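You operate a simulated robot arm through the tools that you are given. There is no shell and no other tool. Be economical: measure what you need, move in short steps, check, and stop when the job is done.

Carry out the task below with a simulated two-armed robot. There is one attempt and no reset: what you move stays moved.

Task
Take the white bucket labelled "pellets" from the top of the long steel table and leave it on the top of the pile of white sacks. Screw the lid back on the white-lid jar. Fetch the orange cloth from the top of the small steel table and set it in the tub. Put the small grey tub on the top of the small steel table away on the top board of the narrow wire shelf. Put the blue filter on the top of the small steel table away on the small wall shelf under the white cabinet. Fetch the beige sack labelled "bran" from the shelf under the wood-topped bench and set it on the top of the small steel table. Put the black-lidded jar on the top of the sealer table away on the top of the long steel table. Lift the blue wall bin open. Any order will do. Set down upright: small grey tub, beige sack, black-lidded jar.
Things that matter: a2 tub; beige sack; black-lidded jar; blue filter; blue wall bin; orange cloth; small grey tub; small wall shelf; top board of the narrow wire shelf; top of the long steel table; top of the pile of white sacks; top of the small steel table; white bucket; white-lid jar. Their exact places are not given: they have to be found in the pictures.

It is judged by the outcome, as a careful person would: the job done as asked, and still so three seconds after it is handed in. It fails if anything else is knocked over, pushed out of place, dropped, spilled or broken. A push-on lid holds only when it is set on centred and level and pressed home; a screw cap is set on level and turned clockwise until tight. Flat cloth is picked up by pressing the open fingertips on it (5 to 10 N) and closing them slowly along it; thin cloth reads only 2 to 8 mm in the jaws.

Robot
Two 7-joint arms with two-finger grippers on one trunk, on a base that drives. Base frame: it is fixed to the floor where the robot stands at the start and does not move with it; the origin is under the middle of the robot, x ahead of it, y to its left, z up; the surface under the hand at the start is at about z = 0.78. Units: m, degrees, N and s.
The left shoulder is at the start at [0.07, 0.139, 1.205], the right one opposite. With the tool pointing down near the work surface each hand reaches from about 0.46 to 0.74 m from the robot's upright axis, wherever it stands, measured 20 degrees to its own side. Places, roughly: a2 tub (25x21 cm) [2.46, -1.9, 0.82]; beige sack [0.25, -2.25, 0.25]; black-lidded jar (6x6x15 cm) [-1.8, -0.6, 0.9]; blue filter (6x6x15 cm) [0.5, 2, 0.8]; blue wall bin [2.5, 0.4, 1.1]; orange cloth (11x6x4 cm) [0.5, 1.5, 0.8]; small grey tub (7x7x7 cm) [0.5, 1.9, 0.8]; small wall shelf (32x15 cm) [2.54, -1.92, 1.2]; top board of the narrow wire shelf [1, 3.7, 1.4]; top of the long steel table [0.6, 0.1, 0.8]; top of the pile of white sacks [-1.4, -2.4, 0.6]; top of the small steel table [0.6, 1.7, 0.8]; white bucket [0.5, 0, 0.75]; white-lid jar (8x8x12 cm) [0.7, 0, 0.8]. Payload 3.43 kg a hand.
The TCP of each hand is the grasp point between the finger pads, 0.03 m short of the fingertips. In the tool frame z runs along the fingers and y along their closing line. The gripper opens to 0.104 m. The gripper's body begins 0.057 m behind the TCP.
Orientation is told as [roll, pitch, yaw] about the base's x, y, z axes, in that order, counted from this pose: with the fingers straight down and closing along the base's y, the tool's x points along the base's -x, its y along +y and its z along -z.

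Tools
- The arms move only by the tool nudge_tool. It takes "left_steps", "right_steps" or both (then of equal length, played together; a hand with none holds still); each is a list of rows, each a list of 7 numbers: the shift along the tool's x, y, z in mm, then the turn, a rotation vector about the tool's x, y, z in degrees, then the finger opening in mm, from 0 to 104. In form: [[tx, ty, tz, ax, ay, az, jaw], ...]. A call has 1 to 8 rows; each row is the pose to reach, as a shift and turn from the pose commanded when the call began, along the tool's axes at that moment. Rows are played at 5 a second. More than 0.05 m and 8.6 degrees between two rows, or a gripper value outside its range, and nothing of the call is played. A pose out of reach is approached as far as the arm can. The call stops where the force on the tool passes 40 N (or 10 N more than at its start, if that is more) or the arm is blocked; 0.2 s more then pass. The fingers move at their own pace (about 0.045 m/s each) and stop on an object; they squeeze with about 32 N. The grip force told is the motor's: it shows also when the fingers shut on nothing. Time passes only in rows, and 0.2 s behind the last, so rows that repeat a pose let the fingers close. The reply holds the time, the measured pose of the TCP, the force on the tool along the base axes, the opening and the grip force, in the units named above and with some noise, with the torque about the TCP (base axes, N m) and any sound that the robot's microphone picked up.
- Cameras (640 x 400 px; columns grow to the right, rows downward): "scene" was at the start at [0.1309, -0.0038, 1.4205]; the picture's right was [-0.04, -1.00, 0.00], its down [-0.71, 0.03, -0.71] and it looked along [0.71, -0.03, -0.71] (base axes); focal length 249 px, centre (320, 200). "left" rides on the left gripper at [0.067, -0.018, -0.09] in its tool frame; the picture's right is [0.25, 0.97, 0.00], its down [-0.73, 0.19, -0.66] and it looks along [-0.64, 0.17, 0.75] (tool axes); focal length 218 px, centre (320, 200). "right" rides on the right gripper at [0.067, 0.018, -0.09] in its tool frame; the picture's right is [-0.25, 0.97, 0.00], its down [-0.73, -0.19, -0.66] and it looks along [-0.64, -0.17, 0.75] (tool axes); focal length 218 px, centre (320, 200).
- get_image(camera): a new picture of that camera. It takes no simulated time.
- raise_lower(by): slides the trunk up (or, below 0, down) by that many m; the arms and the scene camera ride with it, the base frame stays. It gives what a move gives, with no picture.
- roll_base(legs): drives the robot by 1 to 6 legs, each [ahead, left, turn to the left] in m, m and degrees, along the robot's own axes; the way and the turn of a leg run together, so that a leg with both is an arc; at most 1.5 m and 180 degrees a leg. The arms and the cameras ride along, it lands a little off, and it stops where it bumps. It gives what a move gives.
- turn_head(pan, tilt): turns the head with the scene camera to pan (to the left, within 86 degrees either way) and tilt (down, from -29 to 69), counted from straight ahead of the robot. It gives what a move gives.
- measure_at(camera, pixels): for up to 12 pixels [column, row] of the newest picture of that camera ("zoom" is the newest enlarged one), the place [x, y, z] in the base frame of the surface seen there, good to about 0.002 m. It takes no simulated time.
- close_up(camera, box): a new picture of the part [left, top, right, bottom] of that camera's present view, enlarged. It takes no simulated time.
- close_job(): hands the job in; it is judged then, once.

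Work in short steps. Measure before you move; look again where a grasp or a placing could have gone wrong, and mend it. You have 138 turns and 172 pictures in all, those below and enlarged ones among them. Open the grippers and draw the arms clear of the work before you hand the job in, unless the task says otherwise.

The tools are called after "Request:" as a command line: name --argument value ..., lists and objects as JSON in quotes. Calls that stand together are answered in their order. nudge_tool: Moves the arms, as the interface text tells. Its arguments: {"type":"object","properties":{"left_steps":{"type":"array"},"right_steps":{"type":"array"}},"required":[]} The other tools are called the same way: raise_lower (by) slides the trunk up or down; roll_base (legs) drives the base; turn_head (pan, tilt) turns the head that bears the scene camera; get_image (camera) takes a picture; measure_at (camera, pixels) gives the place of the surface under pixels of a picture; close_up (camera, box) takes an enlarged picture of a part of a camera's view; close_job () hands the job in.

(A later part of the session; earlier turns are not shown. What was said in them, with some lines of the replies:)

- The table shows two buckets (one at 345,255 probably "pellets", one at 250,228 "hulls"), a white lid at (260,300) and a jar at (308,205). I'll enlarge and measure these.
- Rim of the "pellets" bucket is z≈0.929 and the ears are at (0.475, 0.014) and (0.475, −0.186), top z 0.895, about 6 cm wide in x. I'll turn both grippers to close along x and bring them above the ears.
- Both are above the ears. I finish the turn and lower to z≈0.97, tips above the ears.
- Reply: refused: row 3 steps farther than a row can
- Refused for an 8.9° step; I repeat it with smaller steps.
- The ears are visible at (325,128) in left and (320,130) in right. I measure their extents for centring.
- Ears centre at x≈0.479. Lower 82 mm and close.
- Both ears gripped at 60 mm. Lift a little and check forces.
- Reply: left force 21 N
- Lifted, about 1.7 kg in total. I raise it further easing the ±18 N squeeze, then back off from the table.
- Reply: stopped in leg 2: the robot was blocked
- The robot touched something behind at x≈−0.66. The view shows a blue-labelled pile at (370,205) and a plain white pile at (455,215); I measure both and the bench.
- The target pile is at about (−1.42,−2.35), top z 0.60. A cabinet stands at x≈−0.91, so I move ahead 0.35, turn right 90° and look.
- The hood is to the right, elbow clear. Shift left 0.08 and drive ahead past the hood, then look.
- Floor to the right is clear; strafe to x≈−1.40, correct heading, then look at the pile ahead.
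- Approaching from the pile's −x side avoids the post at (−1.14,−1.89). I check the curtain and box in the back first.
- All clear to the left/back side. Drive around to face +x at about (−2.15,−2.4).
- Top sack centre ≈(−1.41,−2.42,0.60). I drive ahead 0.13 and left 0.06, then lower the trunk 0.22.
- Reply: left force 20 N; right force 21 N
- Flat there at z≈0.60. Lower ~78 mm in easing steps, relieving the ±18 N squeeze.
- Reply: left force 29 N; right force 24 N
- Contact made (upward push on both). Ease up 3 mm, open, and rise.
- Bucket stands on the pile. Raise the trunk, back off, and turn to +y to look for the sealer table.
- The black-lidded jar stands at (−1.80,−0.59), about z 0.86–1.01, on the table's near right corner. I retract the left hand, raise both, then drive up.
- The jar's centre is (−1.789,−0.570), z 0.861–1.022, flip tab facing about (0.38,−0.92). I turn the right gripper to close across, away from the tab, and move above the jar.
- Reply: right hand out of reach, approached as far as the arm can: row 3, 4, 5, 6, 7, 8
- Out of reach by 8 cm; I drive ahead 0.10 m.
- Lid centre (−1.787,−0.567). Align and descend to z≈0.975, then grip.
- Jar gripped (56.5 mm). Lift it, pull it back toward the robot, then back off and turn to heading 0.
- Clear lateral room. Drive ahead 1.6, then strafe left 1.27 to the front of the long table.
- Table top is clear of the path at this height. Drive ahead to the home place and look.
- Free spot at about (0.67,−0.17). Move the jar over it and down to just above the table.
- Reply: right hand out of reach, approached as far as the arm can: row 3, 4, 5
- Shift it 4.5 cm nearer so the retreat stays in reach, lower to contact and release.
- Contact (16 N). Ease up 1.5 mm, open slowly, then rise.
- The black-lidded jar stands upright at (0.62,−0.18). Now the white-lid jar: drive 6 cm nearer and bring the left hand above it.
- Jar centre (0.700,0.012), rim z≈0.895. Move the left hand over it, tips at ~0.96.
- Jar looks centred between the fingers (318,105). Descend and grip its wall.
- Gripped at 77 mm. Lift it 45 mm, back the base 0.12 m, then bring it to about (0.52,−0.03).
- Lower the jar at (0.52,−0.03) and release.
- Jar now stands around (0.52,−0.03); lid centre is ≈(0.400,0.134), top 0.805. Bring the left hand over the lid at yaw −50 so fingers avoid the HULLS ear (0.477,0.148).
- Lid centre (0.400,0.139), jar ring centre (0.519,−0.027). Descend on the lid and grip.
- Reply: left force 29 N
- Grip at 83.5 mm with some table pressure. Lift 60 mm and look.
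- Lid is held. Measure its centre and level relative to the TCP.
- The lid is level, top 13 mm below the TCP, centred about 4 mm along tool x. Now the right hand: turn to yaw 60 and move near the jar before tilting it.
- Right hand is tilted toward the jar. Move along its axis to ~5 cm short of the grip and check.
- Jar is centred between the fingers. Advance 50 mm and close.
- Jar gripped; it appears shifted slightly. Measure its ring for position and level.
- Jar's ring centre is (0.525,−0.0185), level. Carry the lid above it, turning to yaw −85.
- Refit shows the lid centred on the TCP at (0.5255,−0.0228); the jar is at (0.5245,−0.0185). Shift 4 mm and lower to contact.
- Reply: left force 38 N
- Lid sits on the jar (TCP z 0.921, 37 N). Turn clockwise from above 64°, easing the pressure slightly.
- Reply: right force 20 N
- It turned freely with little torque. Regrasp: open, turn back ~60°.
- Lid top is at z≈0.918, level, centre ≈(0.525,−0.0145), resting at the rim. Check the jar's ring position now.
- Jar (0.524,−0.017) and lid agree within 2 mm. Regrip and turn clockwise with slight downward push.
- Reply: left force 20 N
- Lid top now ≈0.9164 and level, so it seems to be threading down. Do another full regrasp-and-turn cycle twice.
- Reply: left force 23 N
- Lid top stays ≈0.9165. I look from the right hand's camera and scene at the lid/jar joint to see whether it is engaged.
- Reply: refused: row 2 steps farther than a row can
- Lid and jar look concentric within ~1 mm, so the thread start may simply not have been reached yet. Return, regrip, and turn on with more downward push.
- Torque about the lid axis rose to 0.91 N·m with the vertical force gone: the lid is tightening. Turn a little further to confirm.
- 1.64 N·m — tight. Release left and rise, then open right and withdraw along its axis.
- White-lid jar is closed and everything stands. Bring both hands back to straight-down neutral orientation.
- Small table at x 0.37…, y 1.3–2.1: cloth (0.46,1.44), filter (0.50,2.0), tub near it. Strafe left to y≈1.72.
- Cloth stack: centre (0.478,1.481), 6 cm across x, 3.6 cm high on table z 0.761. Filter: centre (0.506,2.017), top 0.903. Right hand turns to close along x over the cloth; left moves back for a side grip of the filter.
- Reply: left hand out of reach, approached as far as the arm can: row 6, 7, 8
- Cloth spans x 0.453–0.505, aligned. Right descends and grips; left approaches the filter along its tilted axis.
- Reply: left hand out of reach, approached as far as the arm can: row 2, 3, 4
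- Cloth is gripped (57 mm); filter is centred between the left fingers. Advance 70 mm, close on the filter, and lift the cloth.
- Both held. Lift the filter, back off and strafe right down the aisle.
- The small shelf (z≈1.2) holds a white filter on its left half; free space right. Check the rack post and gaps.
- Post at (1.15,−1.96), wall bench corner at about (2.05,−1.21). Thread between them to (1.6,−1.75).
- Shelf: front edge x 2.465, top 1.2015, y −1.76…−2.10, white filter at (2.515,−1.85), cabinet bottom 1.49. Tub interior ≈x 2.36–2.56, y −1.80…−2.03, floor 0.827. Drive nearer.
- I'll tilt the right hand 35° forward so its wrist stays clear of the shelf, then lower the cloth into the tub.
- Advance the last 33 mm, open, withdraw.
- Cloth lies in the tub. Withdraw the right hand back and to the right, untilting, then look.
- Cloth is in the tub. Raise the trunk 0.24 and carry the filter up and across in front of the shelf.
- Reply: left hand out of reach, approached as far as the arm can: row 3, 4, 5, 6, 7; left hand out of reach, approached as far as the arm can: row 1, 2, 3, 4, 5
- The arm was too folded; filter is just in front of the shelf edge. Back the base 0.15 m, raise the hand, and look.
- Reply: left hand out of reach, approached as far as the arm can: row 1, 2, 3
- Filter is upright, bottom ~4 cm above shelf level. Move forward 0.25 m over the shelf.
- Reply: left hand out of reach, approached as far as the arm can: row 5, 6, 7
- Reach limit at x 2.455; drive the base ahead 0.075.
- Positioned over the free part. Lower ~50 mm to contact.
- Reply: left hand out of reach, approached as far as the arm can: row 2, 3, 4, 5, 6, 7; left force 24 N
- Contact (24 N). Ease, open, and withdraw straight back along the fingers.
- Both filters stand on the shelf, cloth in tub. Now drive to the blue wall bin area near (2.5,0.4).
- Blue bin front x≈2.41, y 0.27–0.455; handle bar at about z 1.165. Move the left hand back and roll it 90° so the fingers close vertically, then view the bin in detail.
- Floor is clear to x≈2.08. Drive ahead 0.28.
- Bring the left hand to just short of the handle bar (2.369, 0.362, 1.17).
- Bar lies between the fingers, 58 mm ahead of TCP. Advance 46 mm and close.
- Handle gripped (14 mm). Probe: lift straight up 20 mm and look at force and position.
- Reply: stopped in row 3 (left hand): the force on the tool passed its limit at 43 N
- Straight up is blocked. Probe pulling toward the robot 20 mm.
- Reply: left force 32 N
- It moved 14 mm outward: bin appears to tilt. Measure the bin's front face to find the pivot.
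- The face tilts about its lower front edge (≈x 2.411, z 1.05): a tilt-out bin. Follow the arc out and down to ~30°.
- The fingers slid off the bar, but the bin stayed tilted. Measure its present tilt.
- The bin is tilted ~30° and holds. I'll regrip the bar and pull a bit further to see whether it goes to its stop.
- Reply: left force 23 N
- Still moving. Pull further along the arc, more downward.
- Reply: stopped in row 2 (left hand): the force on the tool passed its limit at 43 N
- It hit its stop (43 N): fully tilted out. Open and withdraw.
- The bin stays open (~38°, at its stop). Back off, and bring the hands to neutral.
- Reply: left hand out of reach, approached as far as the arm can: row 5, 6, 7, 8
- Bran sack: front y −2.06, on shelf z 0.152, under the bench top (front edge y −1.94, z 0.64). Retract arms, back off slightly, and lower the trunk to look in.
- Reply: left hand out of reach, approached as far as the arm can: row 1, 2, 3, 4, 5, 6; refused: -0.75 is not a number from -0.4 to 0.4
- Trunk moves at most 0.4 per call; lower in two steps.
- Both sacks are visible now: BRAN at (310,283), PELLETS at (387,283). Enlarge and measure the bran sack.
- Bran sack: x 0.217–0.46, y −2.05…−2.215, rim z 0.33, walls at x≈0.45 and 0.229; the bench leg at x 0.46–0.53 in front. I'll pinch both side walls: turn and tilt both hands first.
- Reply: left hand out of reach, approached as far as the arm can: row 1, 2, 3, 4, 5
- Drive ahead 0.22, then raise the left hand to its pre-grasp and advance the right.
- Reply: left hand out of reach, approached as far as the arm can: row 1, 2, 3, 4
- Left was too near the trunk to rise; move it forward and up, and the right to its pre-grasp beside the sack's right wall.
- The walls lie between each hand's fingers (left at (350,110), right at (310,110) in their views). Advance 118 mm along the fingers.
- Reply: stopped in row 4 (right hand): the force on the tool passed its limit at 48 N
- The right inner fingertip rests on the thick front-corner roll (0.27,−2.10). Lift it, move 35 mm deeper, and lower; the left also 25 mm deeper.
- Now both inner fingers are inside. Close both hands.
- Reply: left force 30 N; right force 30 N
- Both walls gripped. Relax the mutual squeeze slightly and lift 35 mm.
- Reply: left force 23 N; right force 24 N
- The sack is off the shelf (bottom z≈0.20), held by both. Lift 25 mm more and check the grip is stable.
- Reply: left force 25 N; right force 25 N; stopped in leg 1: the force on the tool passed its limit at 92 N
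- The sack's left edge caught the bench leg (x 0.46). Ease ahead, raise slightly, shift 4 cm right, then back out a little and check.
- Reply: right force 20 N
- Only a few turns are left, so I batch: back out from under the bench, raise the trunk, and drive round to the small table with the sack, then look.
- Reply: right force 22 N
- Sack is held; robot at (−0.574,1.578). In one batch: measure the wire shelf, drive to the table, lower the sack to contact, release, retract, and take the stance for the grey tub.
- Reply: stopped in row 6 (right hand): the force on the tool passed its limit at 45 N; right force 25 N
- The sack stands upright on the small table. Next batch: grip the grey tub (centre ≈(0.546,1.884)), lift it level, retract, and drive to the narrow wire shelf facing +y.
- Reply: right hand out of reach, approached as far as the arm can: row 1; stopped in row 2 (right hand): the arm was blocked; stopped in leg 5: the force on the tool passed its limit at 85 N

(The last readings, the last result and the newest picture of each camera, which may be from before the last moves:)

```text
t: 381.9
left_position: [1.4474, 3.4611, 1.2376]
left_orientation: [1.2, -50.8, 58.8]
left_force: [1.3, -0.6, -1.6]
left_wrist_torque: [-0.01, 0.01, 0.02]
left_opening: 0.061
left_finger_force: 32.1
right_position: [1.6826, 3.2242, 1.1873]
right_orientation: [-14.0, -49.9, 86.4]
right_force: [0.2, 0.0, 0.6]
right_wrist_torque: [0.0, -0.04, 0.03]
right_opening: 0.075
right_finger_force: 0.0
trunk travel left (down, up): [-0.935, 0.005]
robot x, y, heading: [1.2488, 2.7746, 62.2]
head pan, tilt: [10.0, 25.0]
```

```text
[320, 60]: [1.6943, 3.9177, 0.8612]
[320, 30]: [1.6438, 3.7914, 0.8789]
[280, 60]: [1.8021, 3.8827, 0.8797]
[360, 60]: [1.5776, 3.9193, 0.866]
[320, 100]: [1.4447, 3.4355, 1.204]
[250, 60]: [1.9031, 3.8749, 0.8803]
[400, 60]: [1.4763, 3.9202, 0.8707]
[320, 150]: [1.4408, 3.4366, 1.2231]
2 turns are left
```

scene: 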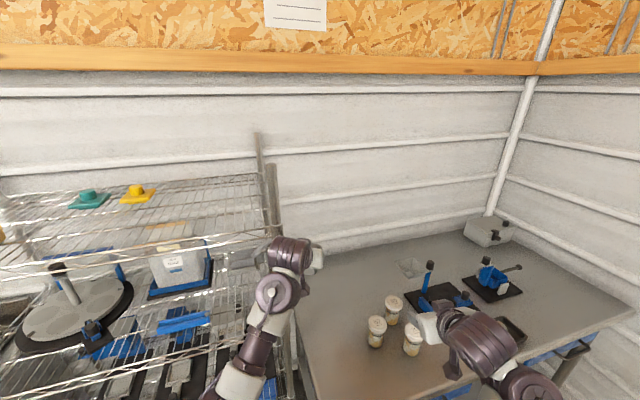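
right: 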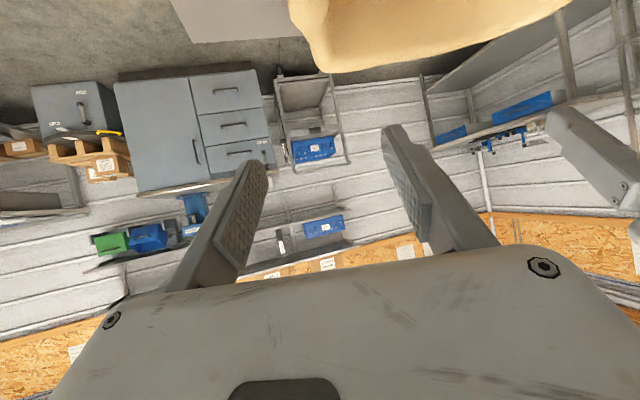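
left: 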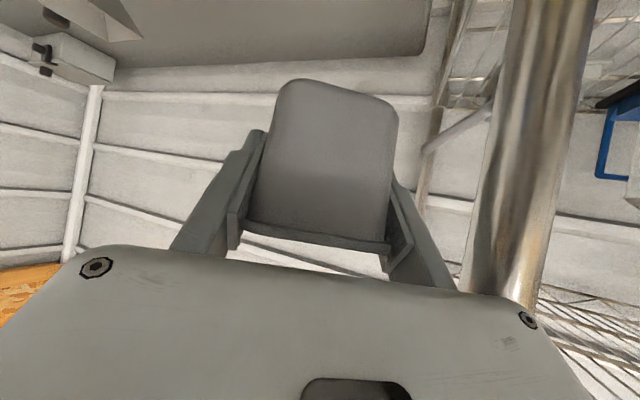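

The left hand touched the shelf's right post because the raise was cut short; tub is still held. Now: back off, raise the left hand, turn to face +y, strafe right, drive in over the free part of the top board (≈(1.15,3.55), z 1.36), lower to contact, release, withdraw and look.

Request:
roll_base --legs '[[-0.3, 0, 0]]'

Request:
nudge_tool --left_steps '[[-26, 0, -27, 0, 0, 0, 40], [-52, 0, -55, 0, 0, 0, 40], [-78, 0, -83, 0, 0, 0, 40], [-104, 0, -110, 0, 0, 0, 40], [-130, 0, -138, 0, 0, 0, 40], [-155, 0, -165, 0, 0, 0, 40], [-155, 0, -165, 0, 0, 0, 40]]'

Request:
roll_base --legs '[[0, 0, 28], [0, -0.195, 0]]'

Request:
get_image --camera "scene"

Request:
roll_base --legs '[[0.37, 0, 0]]'

Request:
nudge_tool --left_steps '[[15.5, 0, 12.6, 0, 0, 0, 40], [31, 0, 25, 0, 0, 0, 40], [39, 0, 32, 0, 0, 0, 40], [43, 0, 35, 0, 0, 0, 40], [46.5, 0, 38, 0, 0, 0, 40], [50, 0, 41, 0, 0, 0, 40], [54, 0, 44, 0, 0, 0, 40], [58, 0, 47, 0, 0, 0, 40]]'

Request:
get_image --camera "left"

Request:
nudge_tool --left_steps '[[0, 0, 0, 0, 0, 0, 75], [0, 0, 0, 0, 0, 0, 104], [0, 0, 0, 0, 0, 0, 104], [0, 0, -35, 0, 0, 0, 104], [0, 0, -70, 0, 0, 0, 104], [0, 0, -105, 0, 0, 0, 104], [0, 0, -140, 0, 0, 0, 104]]'

Request:
roll_base --legs '[[-0.35, 0, 0]]'

Request:
turn_head --pan 10 --tilt 25

Request:
get_image --camera "scene"

Request:
get_image --camera "left"

```text
t: 383.9
left_position: [1.3047, 3.1931, 1.2358]
left_orientation: [1.1, -50.5, 58.8]
left_force: [0.5, -0.4, -0.6]
left_wrist_torque: [-0.02, 0.02, 0.02]
left_opening: 0.0612
left_finger_force: 31.8
right_position: [1.5379, 2.9565, 1.1859]
right_orientation: [-14.0, -49.8, 86.3]
right_force: [0.7, -0.6, -0.3]
right_wrist_torque: [-0.01, 0.0, 0.01]
right_opening: 0.0748
right_finger_force: 0.0
trunk travel left (down, up): [-0.935, 0.005]
robot x, y, heading: [1.1061, 2.5083, 61.8]
head pan, tilt: [10.0, 25.0]
```

```text
t: 385.5
left_position: [1.294, 3.1683, 1.463]
left_orientation: [1.0, -50.7, 58.9]
left_force: [-1.1, 0.2, -1.0]
left_wrist_torque: [0.0, -0.02, -0.01]
left_opening: 0.0613
left_finger_force: 32.3
right_position: [1.5378, 2.9533, 1.188]
right_orientation: [-13.9, -50.0, 86.4]
right_force: [0.2, 0.8, 0.1]
right_wrist_torque: [0.0, 0.02, -0.02]
right_opening: 0.0749
right_finger_force: 0.2
trunk travel left (down, up): [-0.935, 0.005]
robot x, y, heading: [1.1039, 2.5053, 61.7]
head pan, tilt: [10.0, 25.0]
```

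```text
t: 388.5
left_position: [1.1523, 3.1782, 1.4624]
left_orientation: [0.8, -50.7, 87.4]
left_force: [-0.4, -0.8, -0.4]
left_wrist_torque: [0.03, -0.05, -0.01]
left_opening: 0.0612
left_finger_force: 31.9
right_position: [1.469, 3.1065, 1.1884]
right_orientation: [-14.2, -49.9, 114.7]
right_force: [-0.8, 0.6, 0.0]
right_wrist_torque: [0.04, -0.04, -0.03]
right_opening: 0.075
right_finger_force: 0.0
trunk travel left (down, up): [-0.935, 0.005]
robot x, y, heading: [1.3022, 2.5085, 90.3]
head pan, tilt: [10.0, 25.0]
```

```text
32 pictures are left
```

scene: 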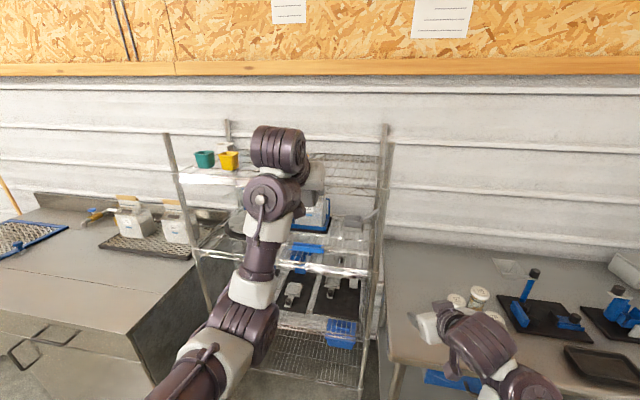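

```text
t: 390.9
left_position: [1.1523, 3.5446, 1.4652]
left_orientation: [1.1, -50.8, 87.3]
left_force: [0.9, -0.7, -0.9]
left_wrist_torque: [-0.01, 0.02, -0.02]
left_opening: 0.0615
left_finger_force: 32.2
right_position: [1.4688, 3.4724, 1.1885]
right_orientation: [-14.1, -50.1, 114.9]
right_force: [0.0, 0.3, -0.5]
right_wrist_torque: [0.0, -0.01, -0.02]
right_opening: 0.0751
right_finger_force: 0.1
trunk travel left (down, up): [-0.935, 0.005]
robot x, y, heading: [1.3013, 2.8705, 90.6]
head pan, tilt: [10.0, 25.0]
```

```text
t: 392.7
left_position: [1.1506, 3.5423, 1.3926]
left_orientation: [1.1, -50.9, 87.4]
left_force: [-2.6, -0.3, 21.6]
left_wrist_torque: [-0.46, -0.07, -0.05]
left_opening: 0.0614
left_finger_force: 32.1
right_position: [1.4686, 3.4727, 1.1902]
right_orientation: [-14.1, -50.2, 115.0]
right_force: [0.0, -0.8, 0.3]
right_wrist_torque: [0.02, -0.01, 0.02]
right_opening: 0.0747
right_finger_force: 0.0
trunk travel left (down, up): [-0.935, 0.005]
robot x, y, heading: [1.2966, 2.8805, 90.2]
head pan, tilt: [10.0, 25.0]
```

```text
31 pictures are left
```

left: 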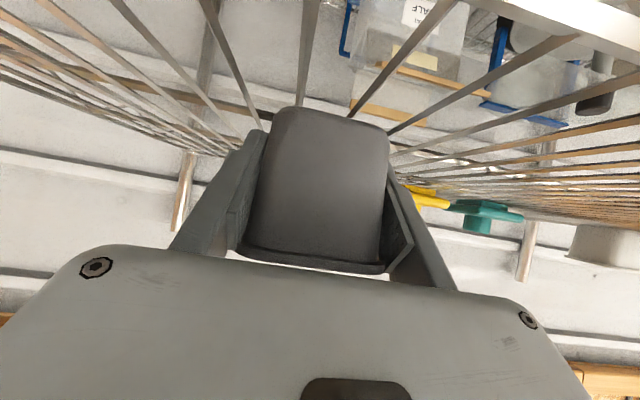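

```text
t: 394.3
left_position: [1.1528, 3.5099, 1.4181]
left_orientation: [1.2, -50.6, 87.3]
left_force: [-0.5, -1.8, -0.1]
left_wrist_torque: [-0.01, 0.04, 0.01]
left_opening: 0.104
left_finger_force: 0.1
left hand out of reach, approached as far as the arm can: row 5, 6, 7
right_position: [1.469, 3.4749, 1.187]
right_orientation: [-13.9, -50.0, 114.8]
right_force: [0.2, 0.0, -0.1]
right_wrist_torque: [0.0, -0.03, 0.02]
right_opening: 0.075
right_finger_force: 0.1
trunk travel left (down, up): [-0.935, 0.005]
robot x, y, heading: [1.3004, 2.8774, 90.5]
head pan, tilt: [10.0, 25.0]
```

```text
t: 396.5
left_position: [1.1543, 3.1626, 1.4166]
left_orientation: [1.1, -50.6, 87.3]
left_force: [-0.7, 0.2, -1.0]
left_wrist_torque: [-0.01, 0.01, -0.02]
left_opening: 0.104
left_finger_force: 0.1
right_position: [1.4717, 3.1267, 1.187]
right_orientation: [-13.9, -49.8, 114.7]
right_force: [0.0, -0.3, 0.0]
right_wrist_torque: [0.02, 0.0, 0.05]
right_opening: 0.0751
right_finger_force: 0.2
trunk travel left (down, up): [-0.935, 0.005]
robot x, y, heading: [1.301, 2.5277, 90.0]
head pan, tilt: [10.0, 25.0]
```

```text
t: 397.1
left_position: [1.1551, 3.161, 1.4172]
left_orientation: [1.0, -50.5, 87.3]
left_force: [0.1, 0.6, 0.2]
left_wrist_torque: [0.01, 0.01, -0.03]
left_opening: 0.1039
left_finger_force: 0.1
right_position: [1.4717, 3.1241, 1.1878]
right_orientation: [-14.1, -50.0, 114.9]
right_force: [-0.4, 0.3, 0.2]
right_wrist_torque: [0.01, 0.01, 0.0]
right_opening: 0.0751
right_finger_force: 0.1
trunk travel left (down, up): [-0.935, 0.005]
robot x, y, heading: [1.3009, 2.5257, 90.3]
head pan, tilt: [10.0, 25.0]
```

```text
30 pictures are left
```

scene: 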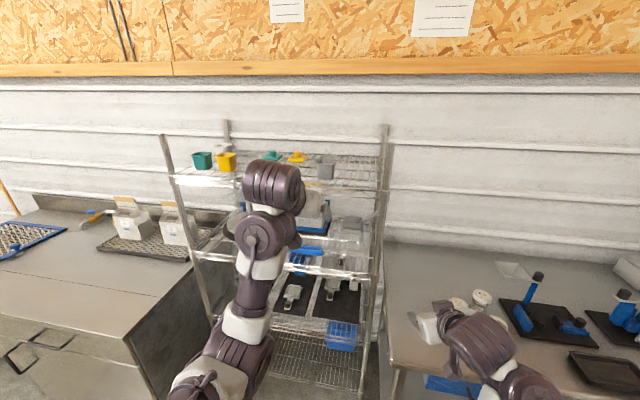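

```text
29 pictures are left
1 turns are left
```

left: 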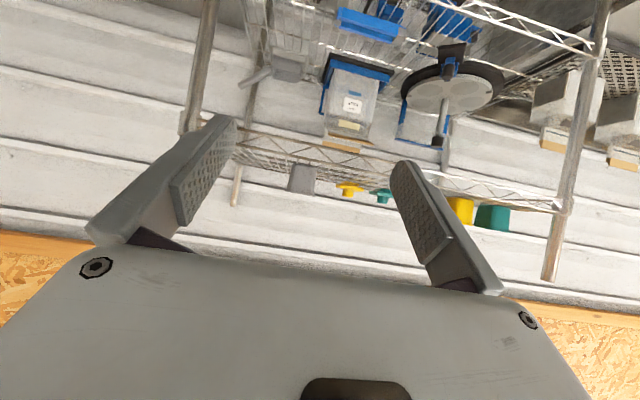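

The grey tub stands upright on the top board at (325,167), with the cups beside it still in place. Both hands are open and clear, so I hand the job in.

Request:
close_job

```text
The job is handed in.
```

I handed the job in with all eight parts done, as far as the last pictures and readings show.

- **White bucket "pellets":** it stands on the pile of white sacks.
- **White-lid jar:** the lid is screwed on until tight, with the turning force rising to about 1.6 N m. The jar stands about 18 cm nearer the robot than it did at the start.
- **Orange cloth:** it lies in the tub.
- **Small grey tub:** it stands upright on the top board of the narrow wire shelf.
- **Blue filter:** it stands on the small wall shelf beside the white filter.
- **Bran sack:** it stands upright on the small steel table.
- **Black-lidded jar:** it stands upright on the long steel table.
- **Blue wall bin:** it did not move when I lifted it straight up. It tilts outward instead, so I pulled it open to its stop at about 38 degrees, and it stayed open.

There were three unplanned contacts:

- **At the start:** the base bumped into something behind the robot while backing from the long table.
- **Bench leg:** the bran sack caught the bench leg as I pulled it out, with about 92 N on the hand.
- **Wire shelf:** while I carried the tub, the left hand hit the right-hand post of the wire shelf, with about 85 N. In the last picture the shelf and the things on it look undisturbed, but I did not measure the shelf again.
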